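You operate a simulated robot arm through the tools that you are given. There is no shell and no other tool.

You run a simulated two-armed robot. Do the job below in one go: nothing can be reset, and whatever is moved stays where it is left.

## Task
Change the teal plate in its cradle for the purple one.
Fine: swing the orange lever to FREE first; the teal plate goes on the plate tray; the lever ends at HOLD. Then pull the pull pin out and leave it out. Where these are worked on the way, their far stop is far enough and under half their travel is too little: orange lever.

The check looks at the end state, three seconds after you hand in, the way a careful person would. Anything else that was tipped, shoved, dropped, spilled or broken makes it a failure.

## Robot
Two 6-joint arms with fingered hands on one trunk that stands fixed in place. Base frame: the origin is at the foot of the trunk, x ahead of it, y to its left, z up; the work surface is at about z = 80. Units: cm, degrees, N and s.
The left shoulder is at [5, 17, 102.4], the right one opposite. With the tool pointing down near the work surface each hand reaches from about 50 to 78 cm from the base axis, measured 20 degrees to its own side. Payload 3.5 kg a hand.
The TCP of each hand is the grasp point between the finger pads, 2.6 cm short of the fingertips. In the tool frame z runs along the fingers and y along their closing line. Largest opening 13.2 cm; the body of the gripper starts 7.3 cm behind the TCP. The gripper is a hand of 3 fingers: y runs from the thumb to the fingers, the wrist lies at [0, 0, -23.4] in the tool frame, and closing takes about 1.5 s.
Orientation is told as [roll, pitch, yaw] about the base's x, y, z axes, in that order, counted from this pose: with the fingers straight down and closing along the base's y, the tool's x points along the base's -x, its y along +y and its z along -z.

## Interface
- The arms move only by the tool drive_tool. It takes "left_motion", "right_motion" or both (then of equal length, played together; a hand with none holds still); each is a list that holds one entry, the list of rows, each a list of 6 numbers: the shift along the tool's x, y, z in cm, then the turn, a rotation vector about the tool's x, y, z in degrees. In form: [[[tx, ty, tz, ax, ay, az], ...]]. A call has 1 to 20 rows; each row shifts and turns the commanded pose from where the row before left it, along the tool's axes as they then stand. "left_grip" and "right_grip" are, for a hand that has rows, the closure, from 0 (fully open) to 1 (shut), set as the call begins (left out, the last holds). Each row takes 0.2 s and may step no farther than 5 cm and 8.6 degrees from the row before; otherwise, or with a gripper value out of range, the whole call is refused. Where a pose cannot be reached the arm comes as near as it can. A force on the tool above 40 N (or 10 N above the force at the start of the call, whichever is more), or a blocked arm, ends the call early, and 0.2 s more pass. The fingers move at their own pace (about 15.3 cm/s each) and stop on an object; they squeeze with about 25 N. The grip force told is the motor's: it shows also when the fingers shut on nothing. Time passes only in rows, and 0.2 s behind the last, so rows that do not move let the fingers close. It gives the time, the measured TCP pose, the force on the tool (base axes), the opening and the grip force at its end, in the units of the frame above (readings bear some noise), with the torque about the TCP (base axes, N m) and any sound that the robot's microphone picked up.
- Cameras (640 x 400 px; columns grow to the right, rows downward): "scene" is now at [4.35, -2.63, 163.94]; the picture's right is [-0.11, -0.99, 0.00], its down [-0.66, 0.07, -0.75] and it looks along [0.75, -0.08, -0.66] (base axes); focal length 330 px, centre (320, 200). "left" rides on the left gripper at [-6.2, 0.3, -9.2] in its tool frame; the picture's right is [-0.05, -1.00, 0.00], its down [0.83, -0.04, -0.56] and it looks along [0.55, -0.03, 0.83] (tool axes); focal length 230 px, centre (320, 200). "right" rides on the right gripper at [6.2, 0.3, -9.2] in its tool frame; the picture's right is [-0.05, 1.00, 0.00], its down [-0.83, -0.04, -0.56] and it looks along [-0.55, -0.03, 0.83] (tool axes); focal length 230 px, centre (320, 200). There is no depth. A picture from a camera that has moved, and an enlarged one, comes with that camera's place and axes in the base frame and with its lens. The place of the scene camera against the robot may be out by one fixed shift of up to 2.5 cm in any direction.
- get_image(camera): a new picture of that camera. The clock stands still meanwhile.
- lift_body(by): slides the trunk up (or, below 0, down) by that many cm; the arms and the scene camera ride with it, the base frame stays. It gives what a move gives, with no picture.
- curl_fingers(finger1, finger2, thumb_bend, hand): sets how far each is bent, from 0 (flat) to 1 (curled in); at 0.3 the hand is open as for a grip, at 0.7 the pads meet at the TCP. One left out holds its place. A second passes; each finger stops where it meets its share of the squeeze, and holds until it gets a number again. A gripper value or a shape takes the hand back. It gives what a move gives, with no picture; readings hold the bend of each and the force on the fingers (four entries, about 0 where the hand has none), thumb and palm.
- preshape(shape, hand): the hand has 3 fingers and takes this shape, open, in about a second: jaw (thumb against the fingers, like two jaws); tri (thumb and two fingers); tip (a fingertip pinch); poke (one finger out to press); point (the index stretched); flat (the hand flat); cup (the hand cupped); fist (a fist). The gripper value then closes the fingers along that shape, each until it touches; the sizes above hold for jaw. It gives what a move gives, with no picture.
- pan_tilt(pan, tilt): turns the head with the scene camera to pan (to the left, within 86 degrees either way) and tilt (down, from -29 to 69), counted from straight ahead of the robot. It gives what a move gives.
- zoom(camera, box): a new picture of the part [left, top, right, bottom] of that camera's present view, enlarged. The clock stands still meanwhile.
- finish_job(): hands the job in; it is judged then, once.

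Nothing tells you positions but the pictures and the camera data. Unless the task says otherwise, let go and move clear before handing in.

The tools are called after ">>>" as name(argument=value, ...) on one line, values as JSON. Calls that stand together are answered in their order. drive_tool: Moves the arms, as the interface text tells. Its arguments: {"type":"object","properties":{"left_motion":{"type":"array","items":{"type":"array","items":{"type":"array","items":{"type":"number"}}}},"left_grip":{"type":"number"},"right_motion":{"type":"array","items":{"type":"array","items":{"type":"array","items":{"type":"number"}}}},"right_grip":{"type":"number"}},"required":[]} The other tools are called the same way: lift_body (by) slides the trunk up or down; preshape (shape, hand) gives the hand a shape; curl_fingers (finger1, finger2, thumb_bend, hand) moves the fingers one by one; pan_tilt (pan, tilt) turns the head that bears the scene camera; get_image (camera) takes a picture; zoom (camera, box) takes an enlarged picture of a part of a camera's view; finish_job () hands the job in.

At the start:

```text
t: 0.0
left_tool_pos: [57.97, 24.81, 105.55]
left_tcp_rot: [0.0, 0.0, 0.0]
left_force: [0.8, 0.2, 0.4]
left_ft_torque: [-0.01, -0.03, 0.0]
left_opening: 13.16
left_finger_force: 0.1
left_shape: jaw
left_bend: [0.3, 0.3, 0.3]
left_finger forces: [0.0, 0.1, 0.0, 0.0, 0.0, 0.0]
right_tool_pos: [52.78, -18.21, 113.96]
right_tcp_rot: [-0.1, 0.0, 0.0]
right_force: [-0.4, 0.4, 0.3]
right_ft_torque: [-0.02, 0.04, 0.0]
right_opening: 13.19
right_finger_force: 0.3
right_shape: jaw
right_bend: [0.3, 0.3, 0.3]
right_finger forces: [0.0, 0.0, 0.0, 0.0, 0.0, 0.0]
trunk travel left (down, up): [-63.9, 7.1]
head pan, tilt: [-6.3, 41.3]
```

scene: 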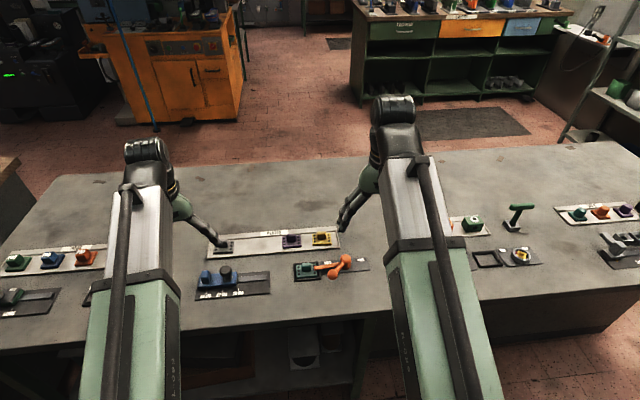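
right: 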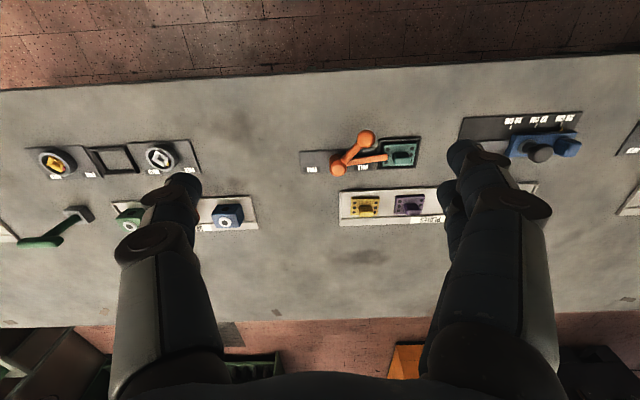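
left: 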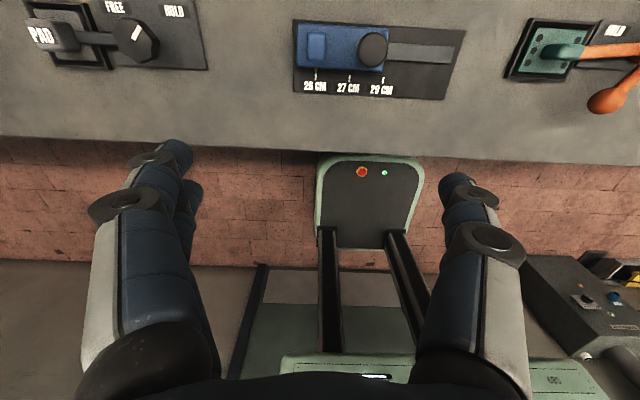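

I see a bench with several fixtures; the teal plate sits in a cradle with an orange lever over it, and a plate tray behind it holds the purple and yellow plates. I'll look closer before moving anything.

>>> zoom(camera="scene", box=[190, 210, 390, 310])

>>> zoom(camera="right", box=[290, 90, 550, 250])

>>> zoom(camera="scene", box=[440, 190, 640, 290])

>>> zoom(camera="scene", box=[0, 220, 200, 330])

```text
3.20 times, centred on (290, 260) of scene
camera zoom: at [4.35, -2.63, 163.94], right [-0.11, -0.99, 0.0], down [-0.66, 0.07, -0.75], along [0.75, -0.08, -0.66], focal length 1055 px, centre (416, 8)
```

zoom: 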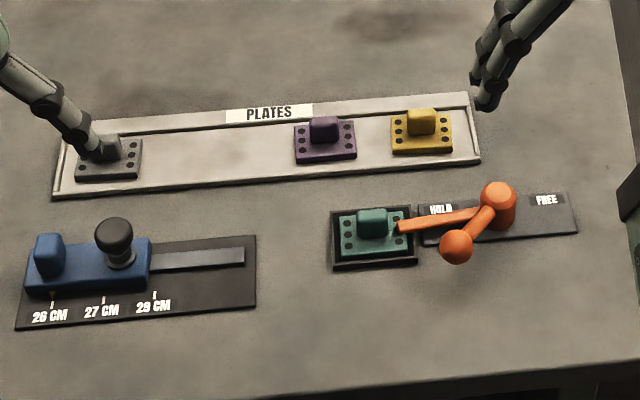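

```text
2.46 times, centred on (420, 170) of right
camera zoom: at [46.6, -17.94, 123.02], right [0.05, 1.0, 0.0], down [0.83, -0.04, 0.56], along [0.55, -0.03, -0.83], focal length 566 px, centre (74, 274)
```

zoom: 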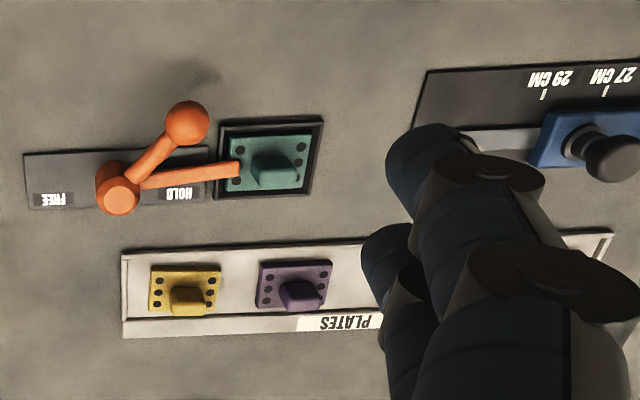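

```text
3.20 times, centred on (540, 240) of scene
camera zoom: at [4.35, -2.63, 163.94], right [-0.11, -0.99, 0.0], down [-0.66, 0.07, -0.75], along [0.75, -0.08, -0.66], focal length 1055 px, centre (-384, 72)
```

zoom: 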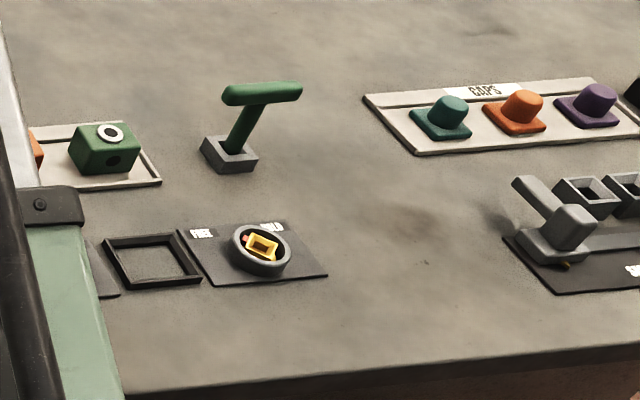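

```text
3.20 times, centred on (100, 275) of scene
camera zoom: at [4.35, -2.63, 163.94], right [-0.11, -0.99, 0.0], down [-0.66, 0.07, -0.75], along [0.75, -0.08, -0.66], focal length 1055 px, centre (1024, -40)
```

zoom: 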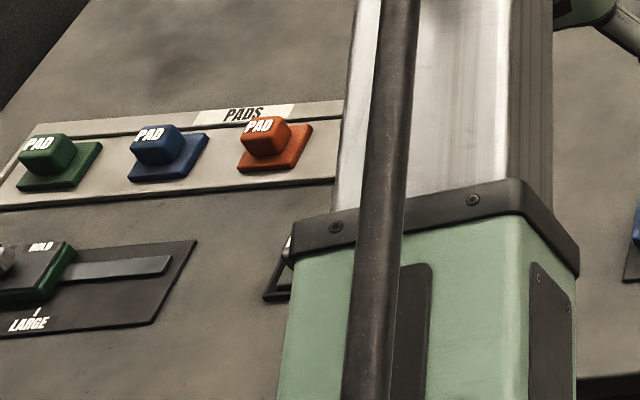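

The orange lever holds the teal plate with a finger over it at HOLD; FREE lies to the right. I haven't found the pull pin yet, so I'll look around with the head.

>>> pan_tilt(pan=-40, tilt=40)

>>> get_image(camera="scene")

>>> pan_tilt(pan=35, tilt=45)

>>> get_image(camera="scene")

```text
t: 1.0
left_tool_pos: [57.9, 24.75, 105.58]
left_tcp_rot: [0.1, -0.1, -0.2]
left_force: [-0.2, 0.6, 0.0]
left_ft_torque: [0.01, 0.02, -0.02]
left_opening: 13.2
left_finger_force: 0.1
left_shape: jaw
left_bend: [0.3, 0.3, 0.3]
left_finger forces: [0.0, 0.0, 0.0, 0.0, 0.0, 0.0]
right_tool_pos: [52.74, -18.33, 113.82]
right_tcp_rot: [0.0, -0.1, 0.0]
right_force: [0.3, 0.2, -0.1]
right_ft_torque: [-0.01, 0.0, 0.0]
right_opening: 13.17
right_finger_force: 0.2
right_shape: jaw
right_bend: [0.3, 0.3, 0.3]
right_finger forces: [0.0, 0.1, 0.0, 0.0, 0.0, 0.0]
trunk travel left (down, up): [-63.9, 7.1]
head pan, tilt: [-40.0, 40.0]
```

```text
taken
camera scene: at [2.51, -7.17, 164.13], right [-0.64, -0.77, 0.0], down [-0.49, 0.41, -0.77], along [0.59, -0.49, -0.64], focal length 330 px, centre (320, 200)
```

scene: 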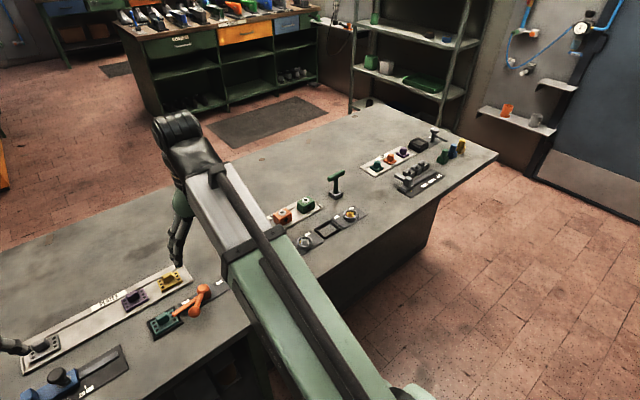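

```text
t: 2.5
left_tool_pos: [57.95, 24.76, 105.67]
left_tcp_rot: [-0.1, 0.0, 0.1]
left_force: [-0.8, -1.0, -0.1]
left_ft_torque: [0.0, 0.0, 0.02]
left_opening: 13.17
left_finger_force: 0.1
left_shape: jaw
left_bend: [0.3, 0.3, 0.3]
left_finger forces: [0.0, 0.1, 0.0, 0.1, 0.0, 0.0]
right_tool_pos: [52.63, -18.23, 113.75]
right_tcp_rot: [0.0, 0.0, 0.0]
right_force: [0.3, 0.4, -0.9]
right_ft_torque: [0.01, -0.02, -0.05]
right_opening: 13.19
right_finger_force: 0.1
right_shape: jaw
right_bend: [0.3, 0.3, 0.3]
right_finger forces: [0.0, 0.0, 0.0, 0.0, 0.0, 0.0]
trunk travel left (down, up): [-63.9, 7.1]
head pan, tilt: [35.0, 45.0]
```

```text
taken
camera scene: at [2.66, 2.95, 163.4], right [0.57, -0.82, 0.0], down [-0.58, -0.41, -0.71], along [0.58, 0.41, -0.71], focal length 330 px, centre (320, 200)
```

scene: 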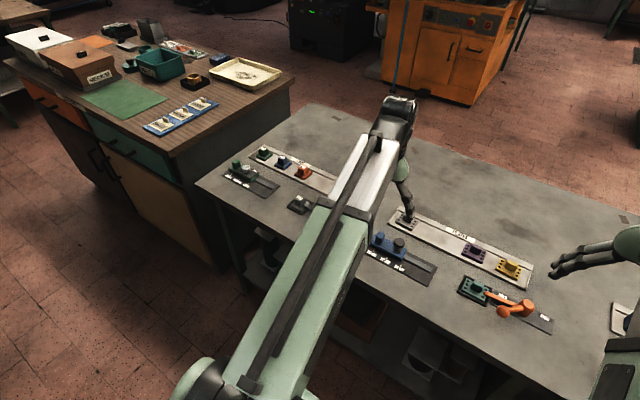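

I'm still looking for the pull pin; candidates are the green T-handle in a grey block and items on the far right. I'll zoom in on these.

>>> zoom(camera="scene", box=[340, 180, 580, 330])

>>> zoom(camera="scene", box=[210, 130, 370, 230])

>>> pan_tilt(pan=-40, tilt=40)

>>> zoom(camera="scene", box=[260, 160, 400, 260])

>>> zoom(camera="scene", box=[350, 120, 480, 200])

>>> zoom(camera="scene", box=[0, 250, 230, 400])

```text
2.67 times, centred on (460, 255) of scene
camera zoom: at [2.66, 2.95, 163.4], right [0.57, -0.82, 0.0], down [-0.58, -0.41, -0.71], along [0.58, 0.41, -0.71], focal length 879 px, centre (-53, 53)
```

zoom: 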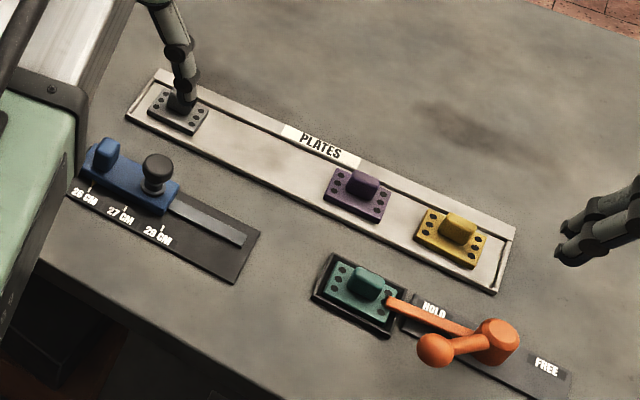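

```text
4.00 times, centred on (290, 180) of scene
camera zoom: at [2.66, 2.95, 163.4], right [0.57, -0.82, 0.0], down [-0.58, -0.41, -0.71], along [0.58, 0.41, -0.71], focal length 1319 px, centre (440, 280)
```

zoom: 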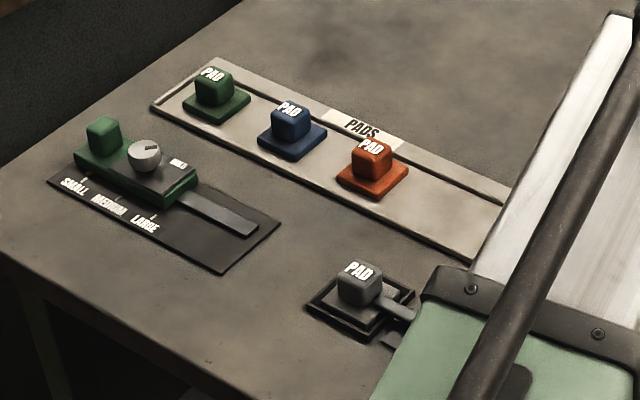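

```text
t: 3.9
left_tool_pos: [57.91, 24.88, 105.53]
left_tcp_rot: [0.0, 0.0, -0.1]
left_force: [-0.4, 0.3, -0.2]
left_ft_torque: [-0.06, 0.02, -0.01]
left_opening: 13.2
left_finger_force: 0.1
left_shape: jaw
left_bend: [0.3, 0.3, 0.3]
left_finger forces: [0.1, 0.1, 0.0, 0.0, 0.1, 0.1]
right_tool_pos: [52.69, -18.36, 113.82]
right_tcp_rot: [0.1, 0.0, 0.1]
right_force: [-0.3, 0.4, -0.3]
right_ft_torque: [-0.01, 0.01, -0.01]
right_opening: 13.2
right_finger_force: 0.2
right_shape: jaw
right_bend: [0.3, 0.3, 0.3]
right_finger forces: [0.0, 0.0, 0.0, 0.1, 0.0, 0.0]
trunk travel left (down, up): [-63.9, 7.1]
head pan, tilt: [-40.0, 40.0]
```

```text
4.00 times, centred on (330, 210) of scene
camera zoom: at [2.51, -7.17, 164.13], right [-0.64, -0.77, 0.0], down [-0.49, 0.41, -0.77], along [0.59, -0.49, -0.64], focal length 1319 px, centre (280, 160)
```

zoom: 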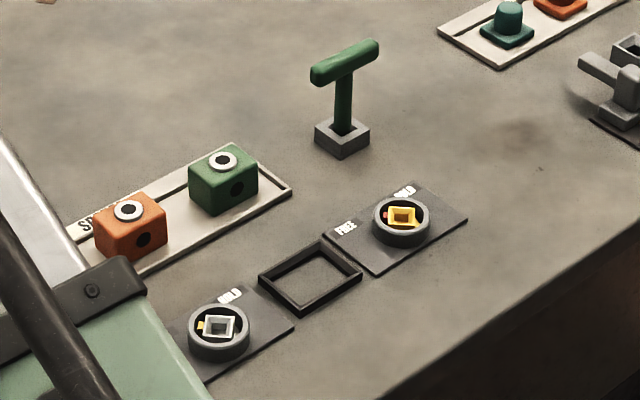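

```text
4.92 times, centred on (415, 160) of scene
camera zoom: at [2.51, -7.17, 164.13], right [-0.64, -0.77, 0.0], down [-0.49, 0.41, -0.77], along [0.59, -0.49, -0.64], focal length 1623 px, centre (-148, 397)
```

zoom: 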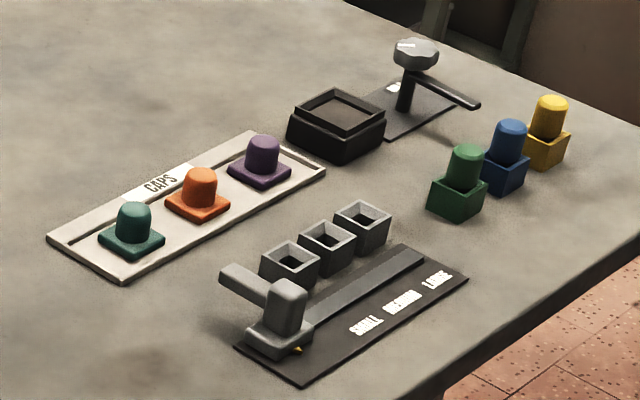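

```text
2.67 times, centred on (115, 325) of scene
camera zoom: at [2.51, -7.17, 164.13], right [-0.64, -0.77, 0.0], down [-0.49, 0.41, -0.77], along [0.59, -0.49, -0.64], focal length 879 px, centre (867, -133)
```

zoom: 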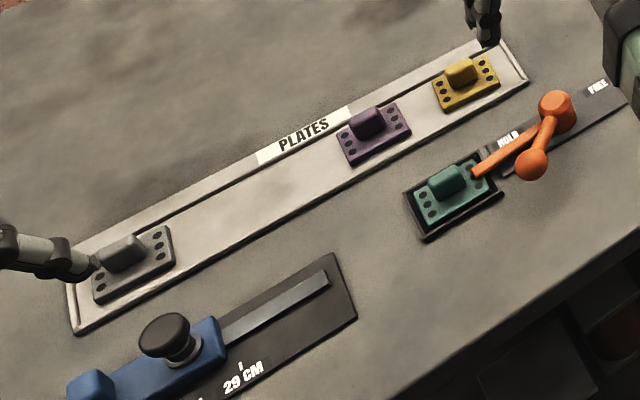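

The green T-handle standing in a hollow grey block looks like the pull pin. The teal plate is near (64.5, -3.6) and the purple plate near (76.3, 0.5) by the right wrist camera. I'll bring the right hand over the cradle for a closer view.

>>> drive_tool(right_motion=[[[-1.0, 2.55, 2.63, 0, 0, 0], [-1.0, 2.55, 2.63, 0, 0, 0], [-1.0, 2.55, 2.63, 0, 0, 0], [-1.0, 2.55, 2.63, 0, 0, 0], [-1.0, 2.55, 2.63, 0, 0, 0], [-1.0, 2.55, 2.63, 0, 0, 0], [0, 0, 0, 0, 0, 0]]])

>>> get_image(camera="right")

>>> zoom(camera="right", box=[160, 60, 480, 260])

```text
t: 5.5
left_tool_pos: [57.88, 24.71, 105.47]
left_tcp_rot: [-0.1, 0.0, 0.0]
left_force: [0.0, 0.1, 0.8]
left_ft_torque: [0.0, 0.0, 0.01]
left_opening: 13.2
left_finger_force: 0.1
left_shape: jaw
left_bend: [0.3, 0.3, 0.3]
left_finger forces: [0.0, 0.0, 0.1, 0.0, 0.0, 0.0]
right_tool_pos: [58.68, -3.0, 98.12]
right_tcp_rot: [0.0, 0.0, 0.0]
right_force: [-0.6, -0.3, 0.1]
right_ft_torque: [0.01, -0.01, -0.02]
right_opening: 13.2
right_finger_force: 0.0
right_shape: jaw
right_bend: [0.3, 0.3, 0.3]
right_finger forces: [0.1, 0.0, 0.0, 0.0, 0.0, 0.0]
trunk travel left (down, up): [-63.9, 7.1]
head pan, tilt: [-40.0, 40.0]
```

```text
taken
camera right: at [52.6, -2.73, 107.22], right [0.05, 1.0, 0.0], down [0.83, -0.04, 0.56], along [0.55, -0.03, -0.83], focal length 230 px, centre (320, 200)
```

right: 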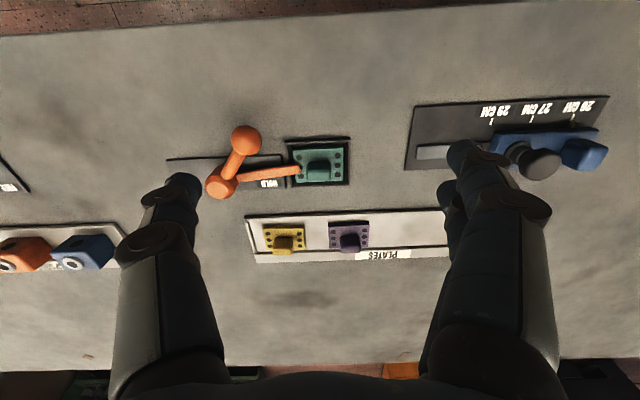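

```text
2.00 times, centred on (320, 160) of right
camera zoom: at [52.6, -2.73, 107.22], right [0.05, 1.0, 0.0], down [0.83, -0.04, 0.56], along [0.55, -0.03, -0.83], focal length 460 px, centre (320, 280)
```

zoom: 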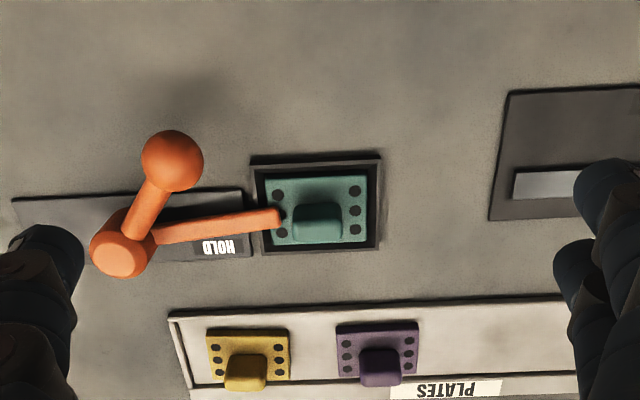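

The orange ball is at about (60.1, -10.8, 84.2) and its pivot at about (66, -15.6). Both the black knob on the blue slide and the green T-handle could be the "pull pin", so I'll inspect each more closely before moving.

>>> zoom(camera="scene", box=[315, 160, 365, 205])

>>> zoom(camera="right", box=[400, 80, 640, 230])

>>> zoom(camera="left", box=[280, 0, 480, 120])

>>> zoom(camera="scene", box=[15, 340, 135, 400])

```text
8.89 times, centred on (340, 182) of scene
camera zoom: at [2.49, -7.19, 164.13], right [-0.64, -0.77, 0.0], down [-0.49, 0.41, -0.77], along [0.59, -0.49, -0.64], focal length 2931 px, centre (142, 356)
```

zoom: 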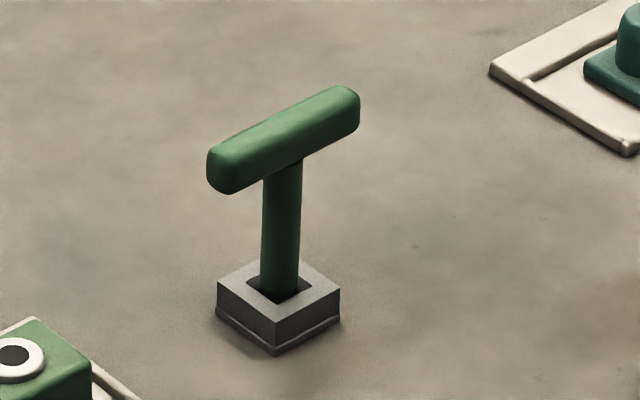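

```text
2.67 times, centred on (520, 155) of right
camera zoom: at [52.6, -2.73, 107.22], right [0.05, 1.0, 0.0], down [0.83, -0.04, 0.56], along [0.55, -0.03, -0.83], focal length 614 px, centre (-213, 320)
```

zoom: 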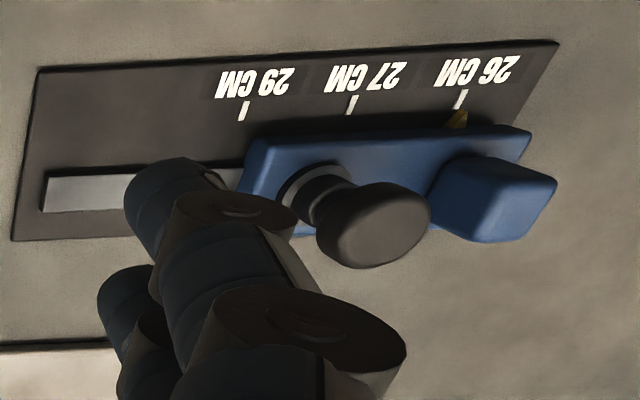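

```text
3.20 times, centred on (380, 60) of left
camera zoom: at [63.92, 25.23, 114.79], right [0.05, -1.0, 0.0], down [-0.83, -0.04, 0.56], along [-0.55, -0.03, -0.83], focal length 736 px, centre (128, 648)
```

zoom: 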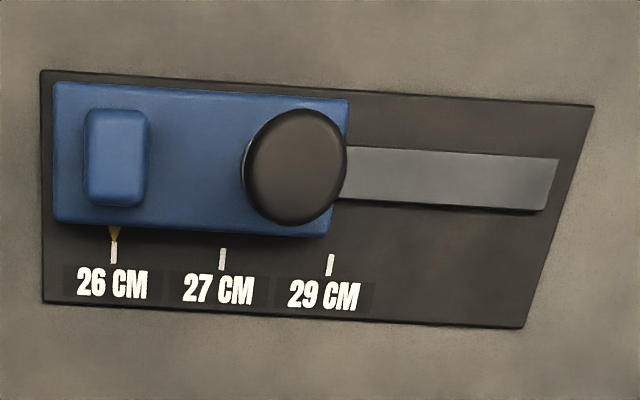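

```text
5.33 times, centred on (75, 370) of scene
camera zoom: at [2.49, -7.19, 164.13], right [-0.64, -0.77, 0.0], down [-0.49, 0.41, -0.77], along [0.59, -0.49, -0.64], focal length 1758 px, centre (1627, -707)
```

zoom: 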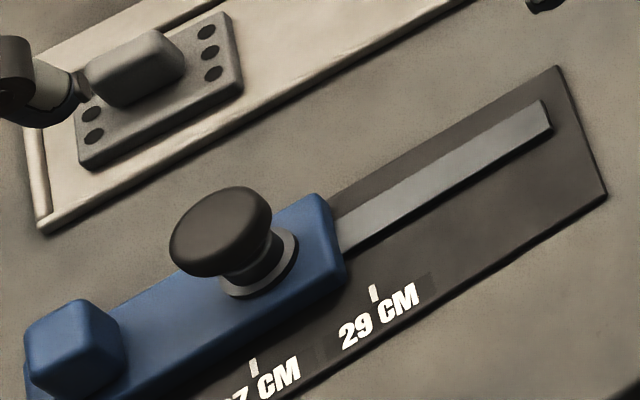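

The black mushroom knob on the blue slide is the plunger-type pull pin, at about (64, 19.5, 85.4). The T-handle is just a key in a holder, out of reach anyway. I'll now part-close the right hand and move it over the orange ball, to push the lever toward FREE.

>>> drive_tool(right_motion=[[[-0.1, -2.6, 0.5, 0, 0, 0], [-0.1, -2.6, 0.5, 0, 0, 0], [-0.2, -2.6, 0.5, 0, 0, 0], [0, 0, 0.5, 0, 0, 0], [0, 0, 0.5, 0, 0, 0], [0, 0, 0.5, 0, 0, 0]]], right_grip=0.55)

>>> get_image(camera="right")

>>> pan_tilt(pan=-10, tilt=50)

>>> get_image(camera="scene")

```text
t: 6.9
left_tool_pos: [58.01, 24.76, 105.53]
left_tcp_rot: [0.0, 0.0, 0.0]
left_force: [-1.3, 0.6, 0.1]
left_ft_torque: [0.01, -0.01, -0.02]
left_opening: 13.19
left_finger_force: 0.0
left_shape: jaw
left_bend: [0.3, 0.3, 0.3]
left_finger forces: [0.0, 0.0, 0.0, 0.0, 0.1, 0.1]
right_tool_pos: [59.01, -10.7, 94.99]
right_tcp_rot: [-0.1, 0.1, 0.0]
right_force: [-0.5, 0.0, -0.8]
right_ft_torque: [0.01, 0.02, 0.01]
right_opening: 5.99
right_finger_force: 0.1
right_shape: jaw
right_bend: [0.73, 0.73, 0.7]
right_finger forces: [0.0, 0.0, 0.1, 0.1, 0.0, 0.0]
trunk travel left (down, up): [-63.9, 7.1]
head pan, tilt: [-40.0, 40.0]
```

```text
taken
camera right: at [52.96, -10.5, 104.18], right [0.05, 1.0, 0.0], down [0.83, -0.04, 0.56], along [0.55, -0.03, -0.83], focal length 230 px, centre (320, 200)
```

right: 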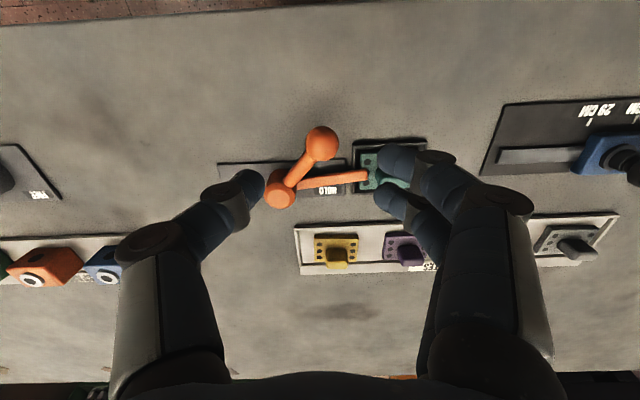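

```text
t: 7.9
left_tool_pos: [58.01, 24.77, 105.38]
left_tcp_rot: [0.0, 0.0, 0.0]
left_force: [1.0, 0.8, 0.6]
left_ft_torque: [-0.03, 0.01, -0.03]
left_opening: 13.18
left_finger_force: 0.1
left_shape: jaw
left_bend: [0.3, 0.3, 0.3]
left_finger forces: [0.0, 0.1, 0.0, 0.1, 0.0, 0.0]
right_tool_pos: [58.98, -10.77, 95.09]
right_tcp_rot: [0.0, -0.1, -0.1]
right_force: [-0.3, -0.4, 1.1]
right_ft_torque: [-0.02, 0.0, 0.01]
right_opening: 5.97
right_finger_force: 0.1
right_shape: jaw
right_bend: [0.73, 0.73, 0.7]
right_finger forces: [0.0, 0.0, 0.0, 0.0, 0.0, 0.1]
trunk travel left (down, up): [-63.9, 7.1]
head pan, tilt: [-10.0, 50.0]
```

```text
taken
camera scene: at [3.58, -3.05, 162.71], right [-0.17, -0.98, 0.0], down [-0.75, 0.13, -0.64], along [0.63, -0.11, -0.77], focal length 330 px, centre (320, 200)
```

scene: 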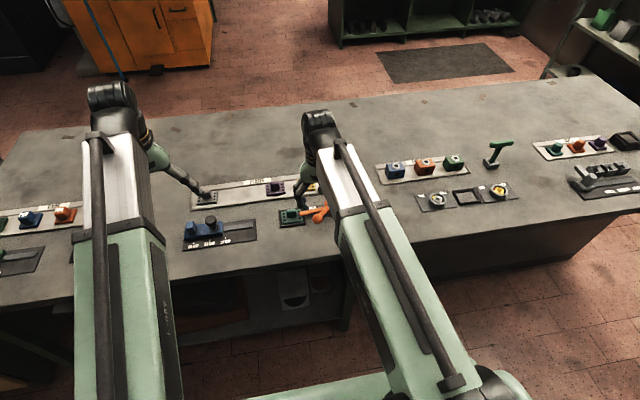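

The ball checks out at (60.0, -10.7, 84.2), with the hand directly above. I'll narrow the opening slightly and lower the fingers around the ball.

>>> drive_tool(right_motion=[[[0, 0, 0, 0, 0, 0], [0, 0, 2, 0, 0, 0], [0, 0, 2, 0, 0, 0], [0, 0, 2, 0, 0, 0], [0, 0, 1.8, 0, 0, 0], [0, 0, 1.0, 0, 0, 0], [0, 0, 1.0, 0, 0, 0], [0, 0, 0, 0, 0, 0]]], right_grip=0.62)

>>> get_image(camera="right")

>>> zoom(camera="scene", box=[230, 140, 390, 250])

```text
t: 9.7
left_tool_pos: [58.05, 24.82, 105.5]
left_tcp_rot: [0.0, 0.0, 0.0]
left_force: [-0.4, -0.2, -0.5]
left_ft_torque: [0.0, 0.03, 0.02]
left_opening: 13.18
left_finger_force: 0.0
left_shape: jaw
left_bend: [0.3, 0.3, 0.3]
left_finger forces: [0.0, 0.0, 0.1, 0.0, 0.0, 0.1]
right_tool_pos: [59.21, -10.69, 85.26]
right_tcp_rot: [-0.1, 0.0, 0.0]
right_force: [-0.2, -0.2, 0.3]
right_ft_torque: [0.02, 0.03, 0.03]
right_opening: 5.04
right_finger_force: 0.0
right_shape: jaw
right_bend: [0.73, 0.73, 0.7]
right_finger forces: [0.1, 0.0, 0.0, 0.1, 0.1, 0.1]
trunk travel left (down, up): [-63.9, 7.1]
head pan, tilt: [-10.0, 50.0]
```

```text
taken
camera right: at [53.01, -10.45, 94.4], right [0.05, 1.0, 0.0], down [0.83, -0.04, 0.56], along [0.55, -0.03, -0.83], focal length 230 px, centre (320, 200)
```

right: 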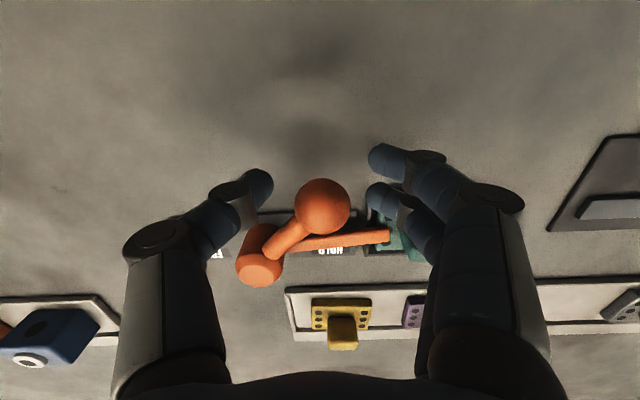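

```text
3.64 times, centred on (310, 195) of scene
camera zoom: at [3.57, -3.05, 162.71], right [-0.17, -0.98, 0.0], down [-0.75, 0.13, -0.64], along [0.63, -0.11, -0.77], focal length 1199 px, centre (356, 218)
```

zoom: 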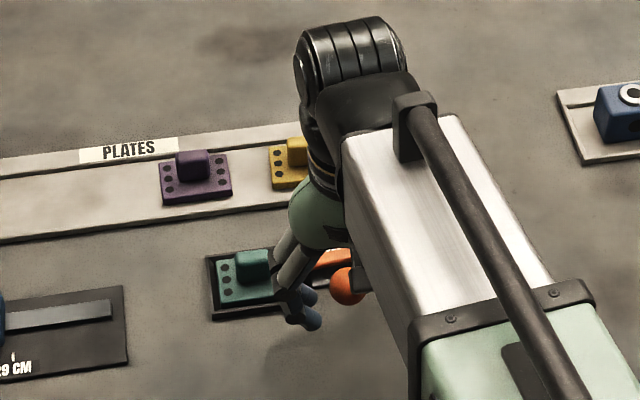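

The fingers surround the ball without touching anything. I'll sweep the ball along its arc around the pivot toward FREE, first halfway.

>>> drive_tool(right_motion=[[[-0.18, -1.03, 0, 0, 0, 0], [0.74, -1.1, 0, 0, 0, 0], [0.54, -1.21, 0, 0, 0, 0], [0.32, -1.28, 0, 0, 0, 0], [0.09, -1.32, 0, 0, 0, 0], [-0.14, -1.32, 0, 0, 0, 0], [0, 0, 0, 0, 0, 0]]])

>>> get_image(camera="right")

```text
t: 11.3
left_tool_pos: [57.93, 24.81, 105.59]
left_tcp_rot: [0.0, -0.1, 0.0]
left_force: [0.3, 0.2, -0.3]
left_ft_torque: [0.05, 0.01, -0.03]
left_opening: 13.18
left_finger_force: 0.0
left_shape: jaw
left_bend: [0.3, 0.3, 0.3]
left_finger forces: [0.0, 0.1, 0.0, 0.1, 0.0, 0.0]
right_tool_pos: [57.83, -18.01, 85.23]
right_tcp_rot: [0.0, 0.0, 0.1]
right_force: [0.4, 0.7, -0.1]
right_ft_torque: [-0.01, 0.0, 0.0]
right_opening: 5.07
right_finger_force: 0.0
right_shape: jaw
right_bend: [0.73, 0.73, 0.7]
right_finger forces: [0.0, 0.4, 0.0, 0.0, 0.0, 0.1]
trunk travel left (down, up): [-63.9, 7.1]
head pan, tilt: [-10.0, 50.0]
```

```text
taken
camera right: at [51.7, -17.71, 94.4], right [0.05, 1.0, 0.0], down [0.83, -0.04, 0.56], along [0.55, -0.03, -0.83], focal length 230 px, centre (320, 200)
```

right: 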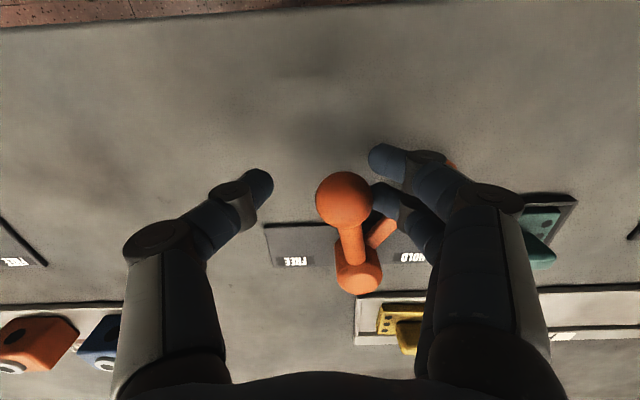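

The lever is turning freely and is around mid-travel. I'll continue along the arc toward the FREE stop.

>>> drive_tool(right_motion=[[[-0.37, -1.21, 0, 0, 0, 0], [-0.59, -1.19, 0, 0, 0, 0], [-0.77, -1.08, 0, 0, 0, 0], [0, 0, 0, 0, 0, 0]]])

>>> get_image(camera="right")

```text
t: 12.3
left_tool_pos: [58.04, 24.68, 105.46]
left_tcp_rot: [0.0, 0.1, 0.0]
left_force: [-1.4, -0.8, -0.8]
left_ft_torque: [-0.02, 0.01, -0.02]
left_opening: 13.19
left_finger_force: 0.0
left_shape: jaw
left_bend: [0.3, 0.3, 0.3]
left_finger forces: [0.1, 0.0, 0.0, 0.0, 0.0, 0.0]
right_tool_pos: [59.46, -21.34, 85.4]
right_tcp_rot: [0.0, 0.0, -0.1]
right_force: [0.6, -0.1, -0.8]
right_ft_torque: [0.0, 0.01, 0.02]
right_opening: 5.07
right_finger_force: 0.0
right_shape: jaw
right_bend: [0.73, 0.73, 0.7]
right_finger forces: [0.0, 0.0, 0.0, 0.0, 0.0, 0.0]
trunk travel left (down, up): [-63.9, 7.1]
head pan, tilt: [-10.0, 50.0]
```

```text
taken
camera right: at [53.32, -21.03, 94.45], right [0.05, 1.0, 0.0], down [0.83, -0.04, 0.56], along [0.55, -0.03, -0.83], focal length 230 px, centre (320, 200)
```

right: 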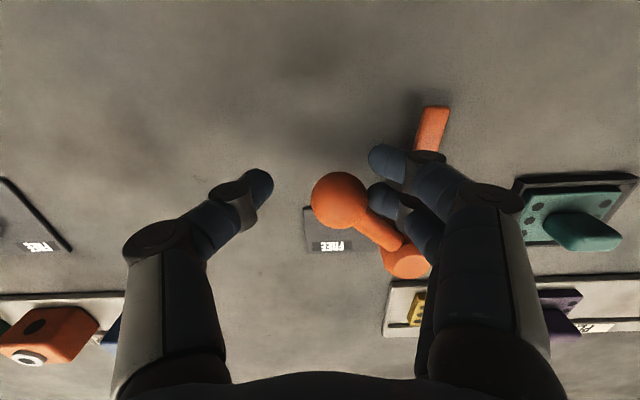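

The handle is at about 219°, over toward FREE, and the clamp finger now points at the robot, clear of the plate. I'll turn the hand with the handle to keep good contact, then push on to the stop.

>>> drive_tool(right_motion=[[[-0.15, -0.03, 0, 0, 0, -7.8], [-0.145, -0.05, 0, 0, 0, -7.8], [-0.136, -0.069, 0, 0, 0, -7.8], [-0.126, -0.087, 0, 0, 0, -7.8], [-0.113, -0.103, 0, 0, 0, -7.8], [0, 0, 0, 0, 0, 0]]])

>>> get_image(camera="right")

```text
t: 13.7
left_tool_pos: [57.95, 24.85, 105.57]
left_tcp_rot: [0.0, 0.0, 0.0]
left_force: [0.4, -0.8, -0.1]
left_ft_torque: [0.02, 0.03, 0.02]
left_opening: 13.2
left_finger_force: 0.1
left_shape: jaw
left_bend: [0.3, 0.3, 0.3]
left_finger forces: [0.0, 0.0, 0.1, 0.0, 0.1, 0.0]
right_tool_pos: [60.33, -21.59, 85.37]
right_tcp_rot: [-0.1, 0.1, 39.1]
right_force: [1.3, 0.2, 0.7]
right_ft_torque: [0.03, -0.01, 0.02]
right_opening: 5.09
right_finger_force: 0.0
right_shape: jaw
right_bend: [0.73, 0.73, 0.7]
right_finger forces: [0.0, 0.0, 0.1, 0.0, 0.0, 0.0]
trunk travel left (down, up): [-63.9, 7.1]
head pan, tilt: [-10.0, 50.0]
```

```text
taken
camera right: at [55.39, -25.21, 94.44], right [-0.59, 0.81, 0.0], down [0.67, 0.49, 0.56], along [0.45, 0.33, -0.83], focal length 230 px, centre (320, 200)
```

right: 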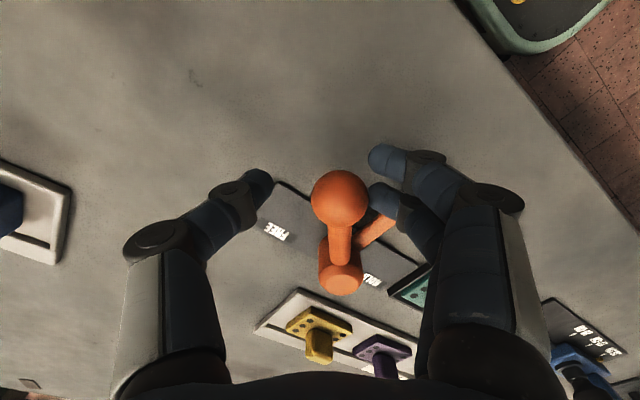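

The ball sits nicely between the fingers with the handle pointing straight to the post. I'll keep rotating about the post in 8-degree steps toward the FREE stop.

>>> drive_tool(right_motion=[[[-0.205, -1.132, 0, 0, 0, -8], [-0.205, -1.132, 0, 0, 0, -8], [-0.205, -1.132, 0, 0, 0, -8], [0, 0, 0, 0, 0, 0]]])

>>> get_image(camera="right")

```text
t: 14.7
left_tool_pos: [57.99, 24.84, 105.49]
left_tcp_rot: [0.0, 0.0, -0.1]
left_force: [0.2, 0.2, 0.1]
left_ft_torque: [-0.01, 0.02, -0.01]
left_opening: 13.18
left_finger_force: 0.2
left_shape: jaw
left_bend: [0.3, 0.3, 0.3]
left_finger forces: [0.0, 0.1, 0.1, 0.0, 0.0, 0.0]
right_tool_pos: [63.02, -23.33, 85.34]
right_tcp_rot: [0.1, 0.0, 63.1]
right_force: [-9.2, 15.1, -6.9]
right_ft_torque: [0.04, -0.12, -0.31]
right_opening: 6.28
right_finger_force: 0.0
right_shape: jaw
right_bend: [0.73, 0.63, 0.7]
right_finger forces: [0.0, 14.9, 0.1, 0.1, 0.0, 0.0]
trunk travel left (down, up): [-63.9, 7.1]
head pan, tilt: [-10.0, 50.0]
```

```text
taken
camera right: at [60.06, -28.71, 94.52], right [-0.87, 0.5, 0.0], down [0.41, 0.72, 0.55], along [0.28, 0.48, -0.83], focal length 230 px, centre (320, 200)
```

right: 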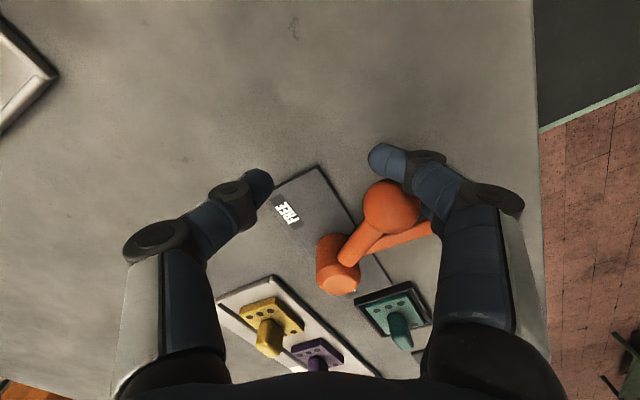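

The fingers are pressing at about 18 N and the handle stopped at ~221°, which is the FREE stop (80° of travel). I'll back off and lift clear.

>>> drive_tool(right_motion=[[[0.045, 1.15, 0, 0, 0, 8], [0.045, 1.15, 0, 0, 0, 8], [0.045, 1.15, 0, 0, 0, 8], [0, 0.5, 0, 0, 0, 0], [0, 0, -1.0, 0, 0, 0], [0, 0, -2.0, 0, 0, 0], [0, 0, -3.0, 0, 0, 0], [0, 0, -4.0, 0, 0, 0], [0, 0, 0, 0, 0, 0]]])

>>> get_image(camera="right")

```text
t: 16.7
left_tool_pos: [57.94, 24.75, 105.65]
left_tcp_rot: [0.1, 0.0, 0.1]
left_force: [-0.5, -1.0, -0.3]
left_ft_torque: [0.0, -0.01, 0.01]
left_opening: 13.18
left_finger_force: 0.1
left_shape: jaw
left_bend: [0.3, 0.3, 0.3]
left_finger forces: [0.1, 0.0, 0.0, 0.0, 0.1, 0.1]
right_tool_pos: [59.77, -21.39, 95.16]
right_tcp_rot: [0.1, 0.0, 39.0]
right_force: [-0.6, -0.4, -0.1]
right_ft_torque: [-0.02, 0.0, 0.01]
right_opening: 5.07
right_finger_force: 0.1
right_shape: jaw
right_bend: [0.73, 0.73, 0.7]
right_finger forces: [0.0, 0.0, 0.0, 0.0, 0.0, 0.1]
trunk travel left (down, up): [-63.9, 7.1]
head pan, tilt: [-10.0, 50.0]
```

```text
taken
camera right: at [54.86, -25.04, 104.33], right [-0.59, 0.81, 0.0], down [0.67, 0.49, 0.56], along [0.45, 0.33, -0.83], focal length 230 px, centre (320, 200)
```

right: 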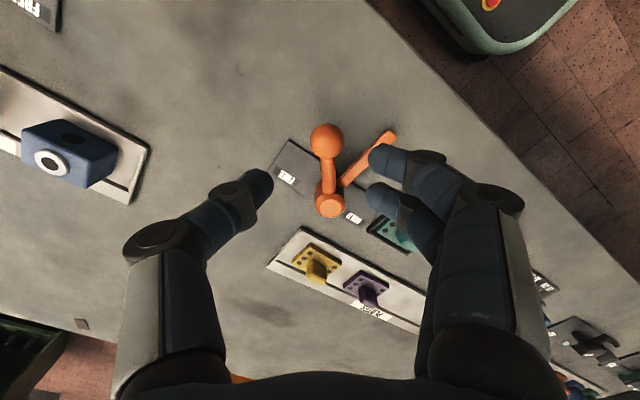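

The lever is parked at FREE. I'll retreat the right hand to a viewing spot, then bring the left hand over the teal plate turned 90° so its fingers close across the knob's thin direction.

>>> drive_tool(right_motion=[[[0, 0, -3.4, 0, 0, 7.8], [0, 0, -3.4, 0, 0, 7.8], [0, 0, -3.4, 0, 0, 7.8], [0, 0, -3.4, 0, 0, 7.8], [0, 0, -3.0, 0, 0, 7.8], [3.4, -0.3, 0, 0, 0, 0], [3.4, -0.3, 0, 0, 0, 0], [0, 0, 0, 0, 0, 0]]], right_grip=0.0)

>>> drive_tool(left_motion=[[[-0.825, -3.55, 0.6, 0, 0, 0], [-0.825, -3.55, 0.6, 0, 0, 0], [-0.825, -3.55, 0.6, 0, 0, 0], [-0.825, -3.55, 0.6, 0, 0, 0], [-0.825, -3.55, 0.6, 0, 0, 0], [-0.825, -3.55, 0.6, 0, 0, 0], [-0.825, -3.55, 0.6, 0, 0, 0], [-0.825, -3.55, 0.6, 0, 0, 0], [0, 0, 0, 0, 0, -8.18], [0, 0, 0, 0, 0, -8.18], [0, 0, 0, 0, 0, -8.18], [0, 0, 0, 0, 0, -8.18], [0, 0, 0, 0, 0, -8.18], [0, 0, 0, 0, 0, -8.18], [0, 0, 0, 0, 0, -8.18], [0, 0, 0, 0, 0, -8.18], [0, 0, 0, 0, 0, -8.18], [0, 0, 0, 0, 0, -8.18], [0, 0, 0, 0, 0, -8.2]]])

>>> get_image(camera="left")

>>> get_image(camera="right")

```text
t: 18.5
left_tool_pos: [57.87, 24.7, 105.5]
left_tcp_rot: [0.0, 0.0, 0.0]
left_force: [0.6, 0.1, 0.2]
left_ft_torque: [0.0, 0.01, 0.0]
left_opening: 13.2
left_finger_force: 0.1
left_shape: jaw
left_bend: [0.3, 0.3, 0.3]
left_finger forces: [0.1, 0.0, 0.1, 0.0, 0.0, 0.1]
right_tool_pos: [53.19, -21.84, 111.79]
right_tcp_rot: [0.0, -0.1, -0.1]
right_force: [0.2, 0.2, -0.1]
right_ft_torque: [-0.01, 0.01, 0.03]
right_opening: 13.19
right_finger_force: 0.0
right_shape: jaw
right_bend: [0.3, 0.3, 0.3]
right_finger forces: [0.0, 0.1, 0.0, 0.0, 0.0, 0.0]
trunk travel left (down, up): [-63.9, 7.1]
head pan, tilt: [-10.0, 50.0]
```

```text
t: 22.5
left_tool_pos: [64.94, -2.25, 100.84]
left_tcp_rot: [0.0, 0.2, 64.7]
left_force: [0.9, 0.6, -0.3]
left_ft_torque: [-0.02, 0.02, -0.01]
left_opening: 13.2
left_finger_force: 0.0
left_shape: jaw
left_bend: [0.3, 0.3, 0.3]
left_finger forces: [0.1, 0.0, 0.0, 0.0, 0.0, 0.1]
left hand out of reach, approached as far as the arm can: row 16, 17, 18, 19
right_tool_pos: [53.1, -21.8, 111.82]
right_tcp_rot: [0.0, 0.0, 0.0]
right_force: [0.7, 0.2, 0.1]
right_ft_torque: [-0.02, -0.01, 0.0]
right_opening: 13.21
right_finger_force: 0.1
right_shape: jaw
right_bend: [0.3, 0.3, 0.3]
right_finger forces: [0.0, 0.0, 0.1, 0.0, 0.0, 0.1]
trunk travel left (down, up): [-63.9, 7.1]
head pan, tilt: [-10.0, 50.0]
```

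```text
taken
camera left: at [67.12, 3.62, 109.96], right [0.93, -0.38, 0.0], down [-0.32, -0.77, 0.56], along [-0.21, -0.52, -0.83], focal length 230 px, centre (320, 200)
```

left: 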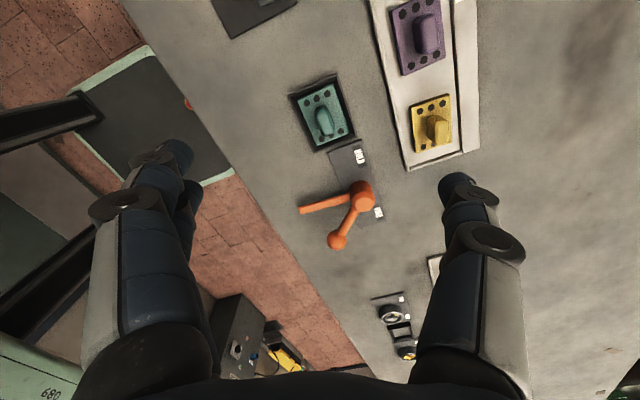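

```text
taken
camera right: at [47.01, -21.55, 120.93], right [0.05, 1.0, 0.0], down [0.83, -0.04, 0.56], along [0.55, -0.03, -0.83], focal length 230 px, centre (320, 200)
```

right: 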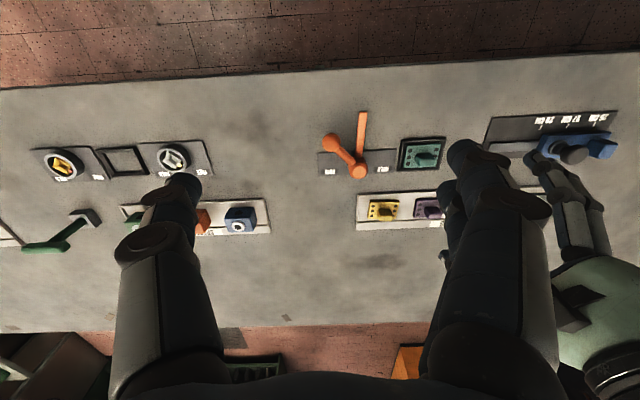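

The left wrist can't turn past about +65° here, so I'll use the other direction (yaw -90), with the fingers on the far side and thumb near. I'll rotate back and check the reading.

>>> drive_tool(left_motion=[[[0, 0, 0, 0, 0, 8.18], [0, 0, 0, 0, 0, 8.18], [0, 0, 0, 0, 0, 8.18], [0, 0, 0, 0, 0, 8.18], [0, 0, 0, 0, 0, 8.18], [0, 0, 0, 0, 0, 8.18], [0, 0, 0, 0, 0, 8.18], [0, 0, 0, 0, 0, 8.18], [0, 0, 0, 0, 0, 8.18], [0, 0, 0, 0, 0, 8.18], [0, 0, 0, 0, 0, 8.2], [0, 0, 0, 0, 0, 0]]])

```text
t: 25.1
left_tool_pos: [64.95, -2.25, 100.9]
left_tcp_rot: [-0.2, 0.0, -25.4]
left_force: [-0.3, -0.6, -0.3]
left_ft_torque: [0.06, 0.0, -0.01]
left_opening: 13.21
left_finger_force: 0.1
left_shape: jaw
left_bend: [0.3, 0.3, 0.3]
left_finger forces: [0.1, 0.0, 0.0, 0.1, 0.1, 0.0]
right_tool_pos: [53.2, -21.81, 111.77]
right_tcp_rot: [0.1, 0.0, 0.0]
right_force: [-1.0, -0.5, 0.2]
right_ft_torque: [-0.04, -0.01, 0.01]
right_opening: 13.19
right_finger_force: 0.0
right_shape: jaw
right_bend: [0.3, 0.3, 0.3]
right_finger forces: [0.1, 0.0, 0.0, 0.0, 0.0, 0.1]
trunk travel left (down, up): [-63.9, 7.1]
head pan, tilt: [-10.0, 50.0]
```

>>> drive_tool(left_motion=[[[0, 0, 0, 0, 0, 8.08], [0, 0, 0, 0, 0, 8.08], [0, 0, 0, 0, 0, 8.08], [0, 0, 0, 0, 0, 8.08], [0, 0, 0, 0, 0, 8.08], [0, 0, 0, 0, 0, 8.08], [0, 0, 0, 0, 0, 8.08], [0, 0, 0, 0, 0, 8.08], [0, 0, 0, 0, 0, 0]]])

>>> get_image(camera="left")

>>> get_image(camera="right")

>>> get_image(camera="scene")

```text
t: 27.1
left_tool_pos: [64.79, -2.33, 100.8]
left_tcp_rot: [0.0, -0.2, -90.1]
left_force: [0.0, 0.6, 0.2]
left_ft_torque: [-0.02, 0.02, -0.03]
left_opening: 13.18
left_finger_force: 0.0
left_shape: jaw
left_bend: [0.3, 0.3, 0.3]
left_finger forces: [0.0, 0.0, 0.1, 0.0, 0.0, 0.0]
right_tool_pos: [53.17, -21.95, 111.68]
right_tcp_rot: [-0.1, 0.0, 0.0]
right_force: [-0.6, -0.8, -0.1]
right_ft_torque: [0.0, 0.02, -0.01]
right_opening: 13.18
right_finger_force: 0.0
right_shape: jaw
right_bend: [0.3, 0.3, 0.3]
right_finger forces: [0.1, 0.0, 0.0, 0.0, 0.0, 0.1]
trunk travel left (down, up): [-63.9, 7.1]
head pan, tilt: [-10.0, 50.0]
```

```text
taken
camera left: at [65.07, -8.34, 109.99], right [-1.0, -0.05, 0.0], down [-0.04, 0.83, 0.55], along [-0.03, 0.55, -0.83], focal length 230 px, centre (320, 200)
```

left: 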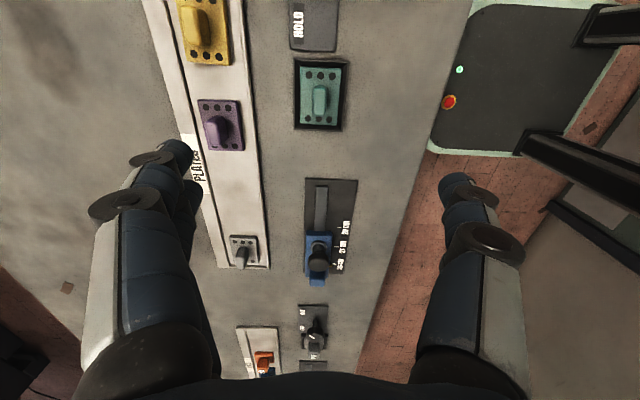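

```text
taken
camera right: at [47.01, -21.54, 120.94], right [0.05, 1.0, 0.0], down [0.83, -0.04, 0.56], along [0.55, -0.03, -0.83], focal length 230 px, centre (320, 200)
```

right: 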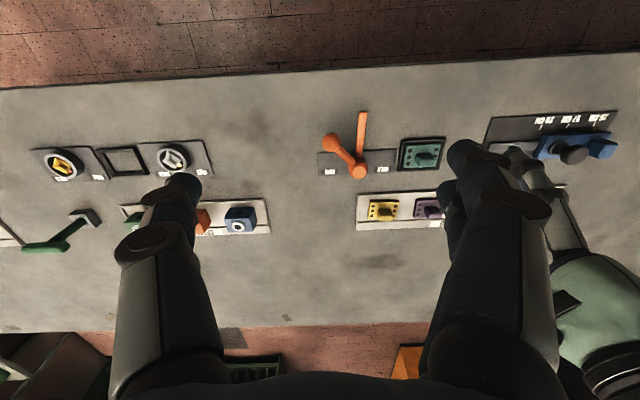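

```text
taken
camera scene: at [3.58, -3.05, 162.71], right [-0.17, -0.98, 0.0], down [-0.75, 0.13, -0.64], along [0.63, -0.11, -0.77], focal length 330 px, centre (320, 200)
```

scene: 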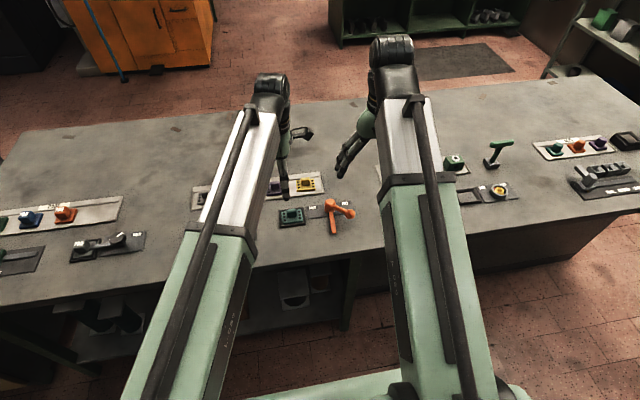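

Yaw -90 works and the left camera now sees the cradle and tray well. I'll zoom to locate the knobs precisely.

>>> zoom(camera="left", box=[130, 0, 370, 150])

>>> zoom(camera="left", box=[280, 40, 360, 140])

>>> zoom(camera="left", box=[180, 140, 380, 300])

```text
2.67 times, centred on (250, 75) of left
camera zoom: at [65.07, -8.34, 109.99], right [-1.0, -0.05, 0.0], down [-0.04, 0.83, 0.55], along [-0.03, 0.55, -0.83], focal length 614 px, centre (507, 533)
```

zoom: 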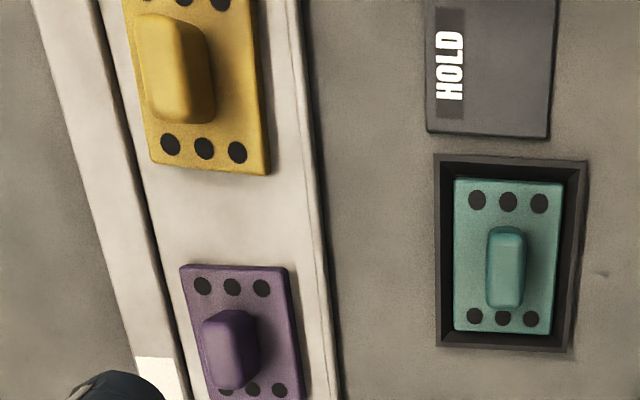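

```text
4.00 times, centred on (320, 90) of left
camera zoom: at [65.07, -8.34, 109.99], right [-1.0, -0.05, 0.0], down [-0.04, 0.83, 0.55], along [-0.03, 0.55, -0.83], focal length 920 px, centre (320, 640)
```

zoom: 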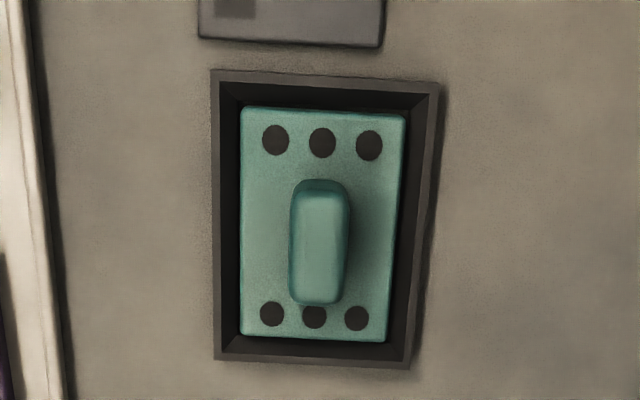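

```text
2.50 times, centred on (280, 220) of left
camera zoom: at [65.07, -8.34, 109.99], right [-1.0, -0.05, 0.0], down [-0.04, 0.83, 0.55], along [-0.03, 0.55, -0.83], focal length 575 px, centre (420, 150)
```

zoom: 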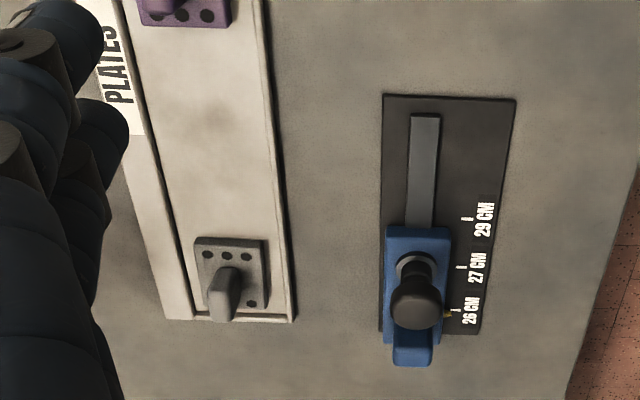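

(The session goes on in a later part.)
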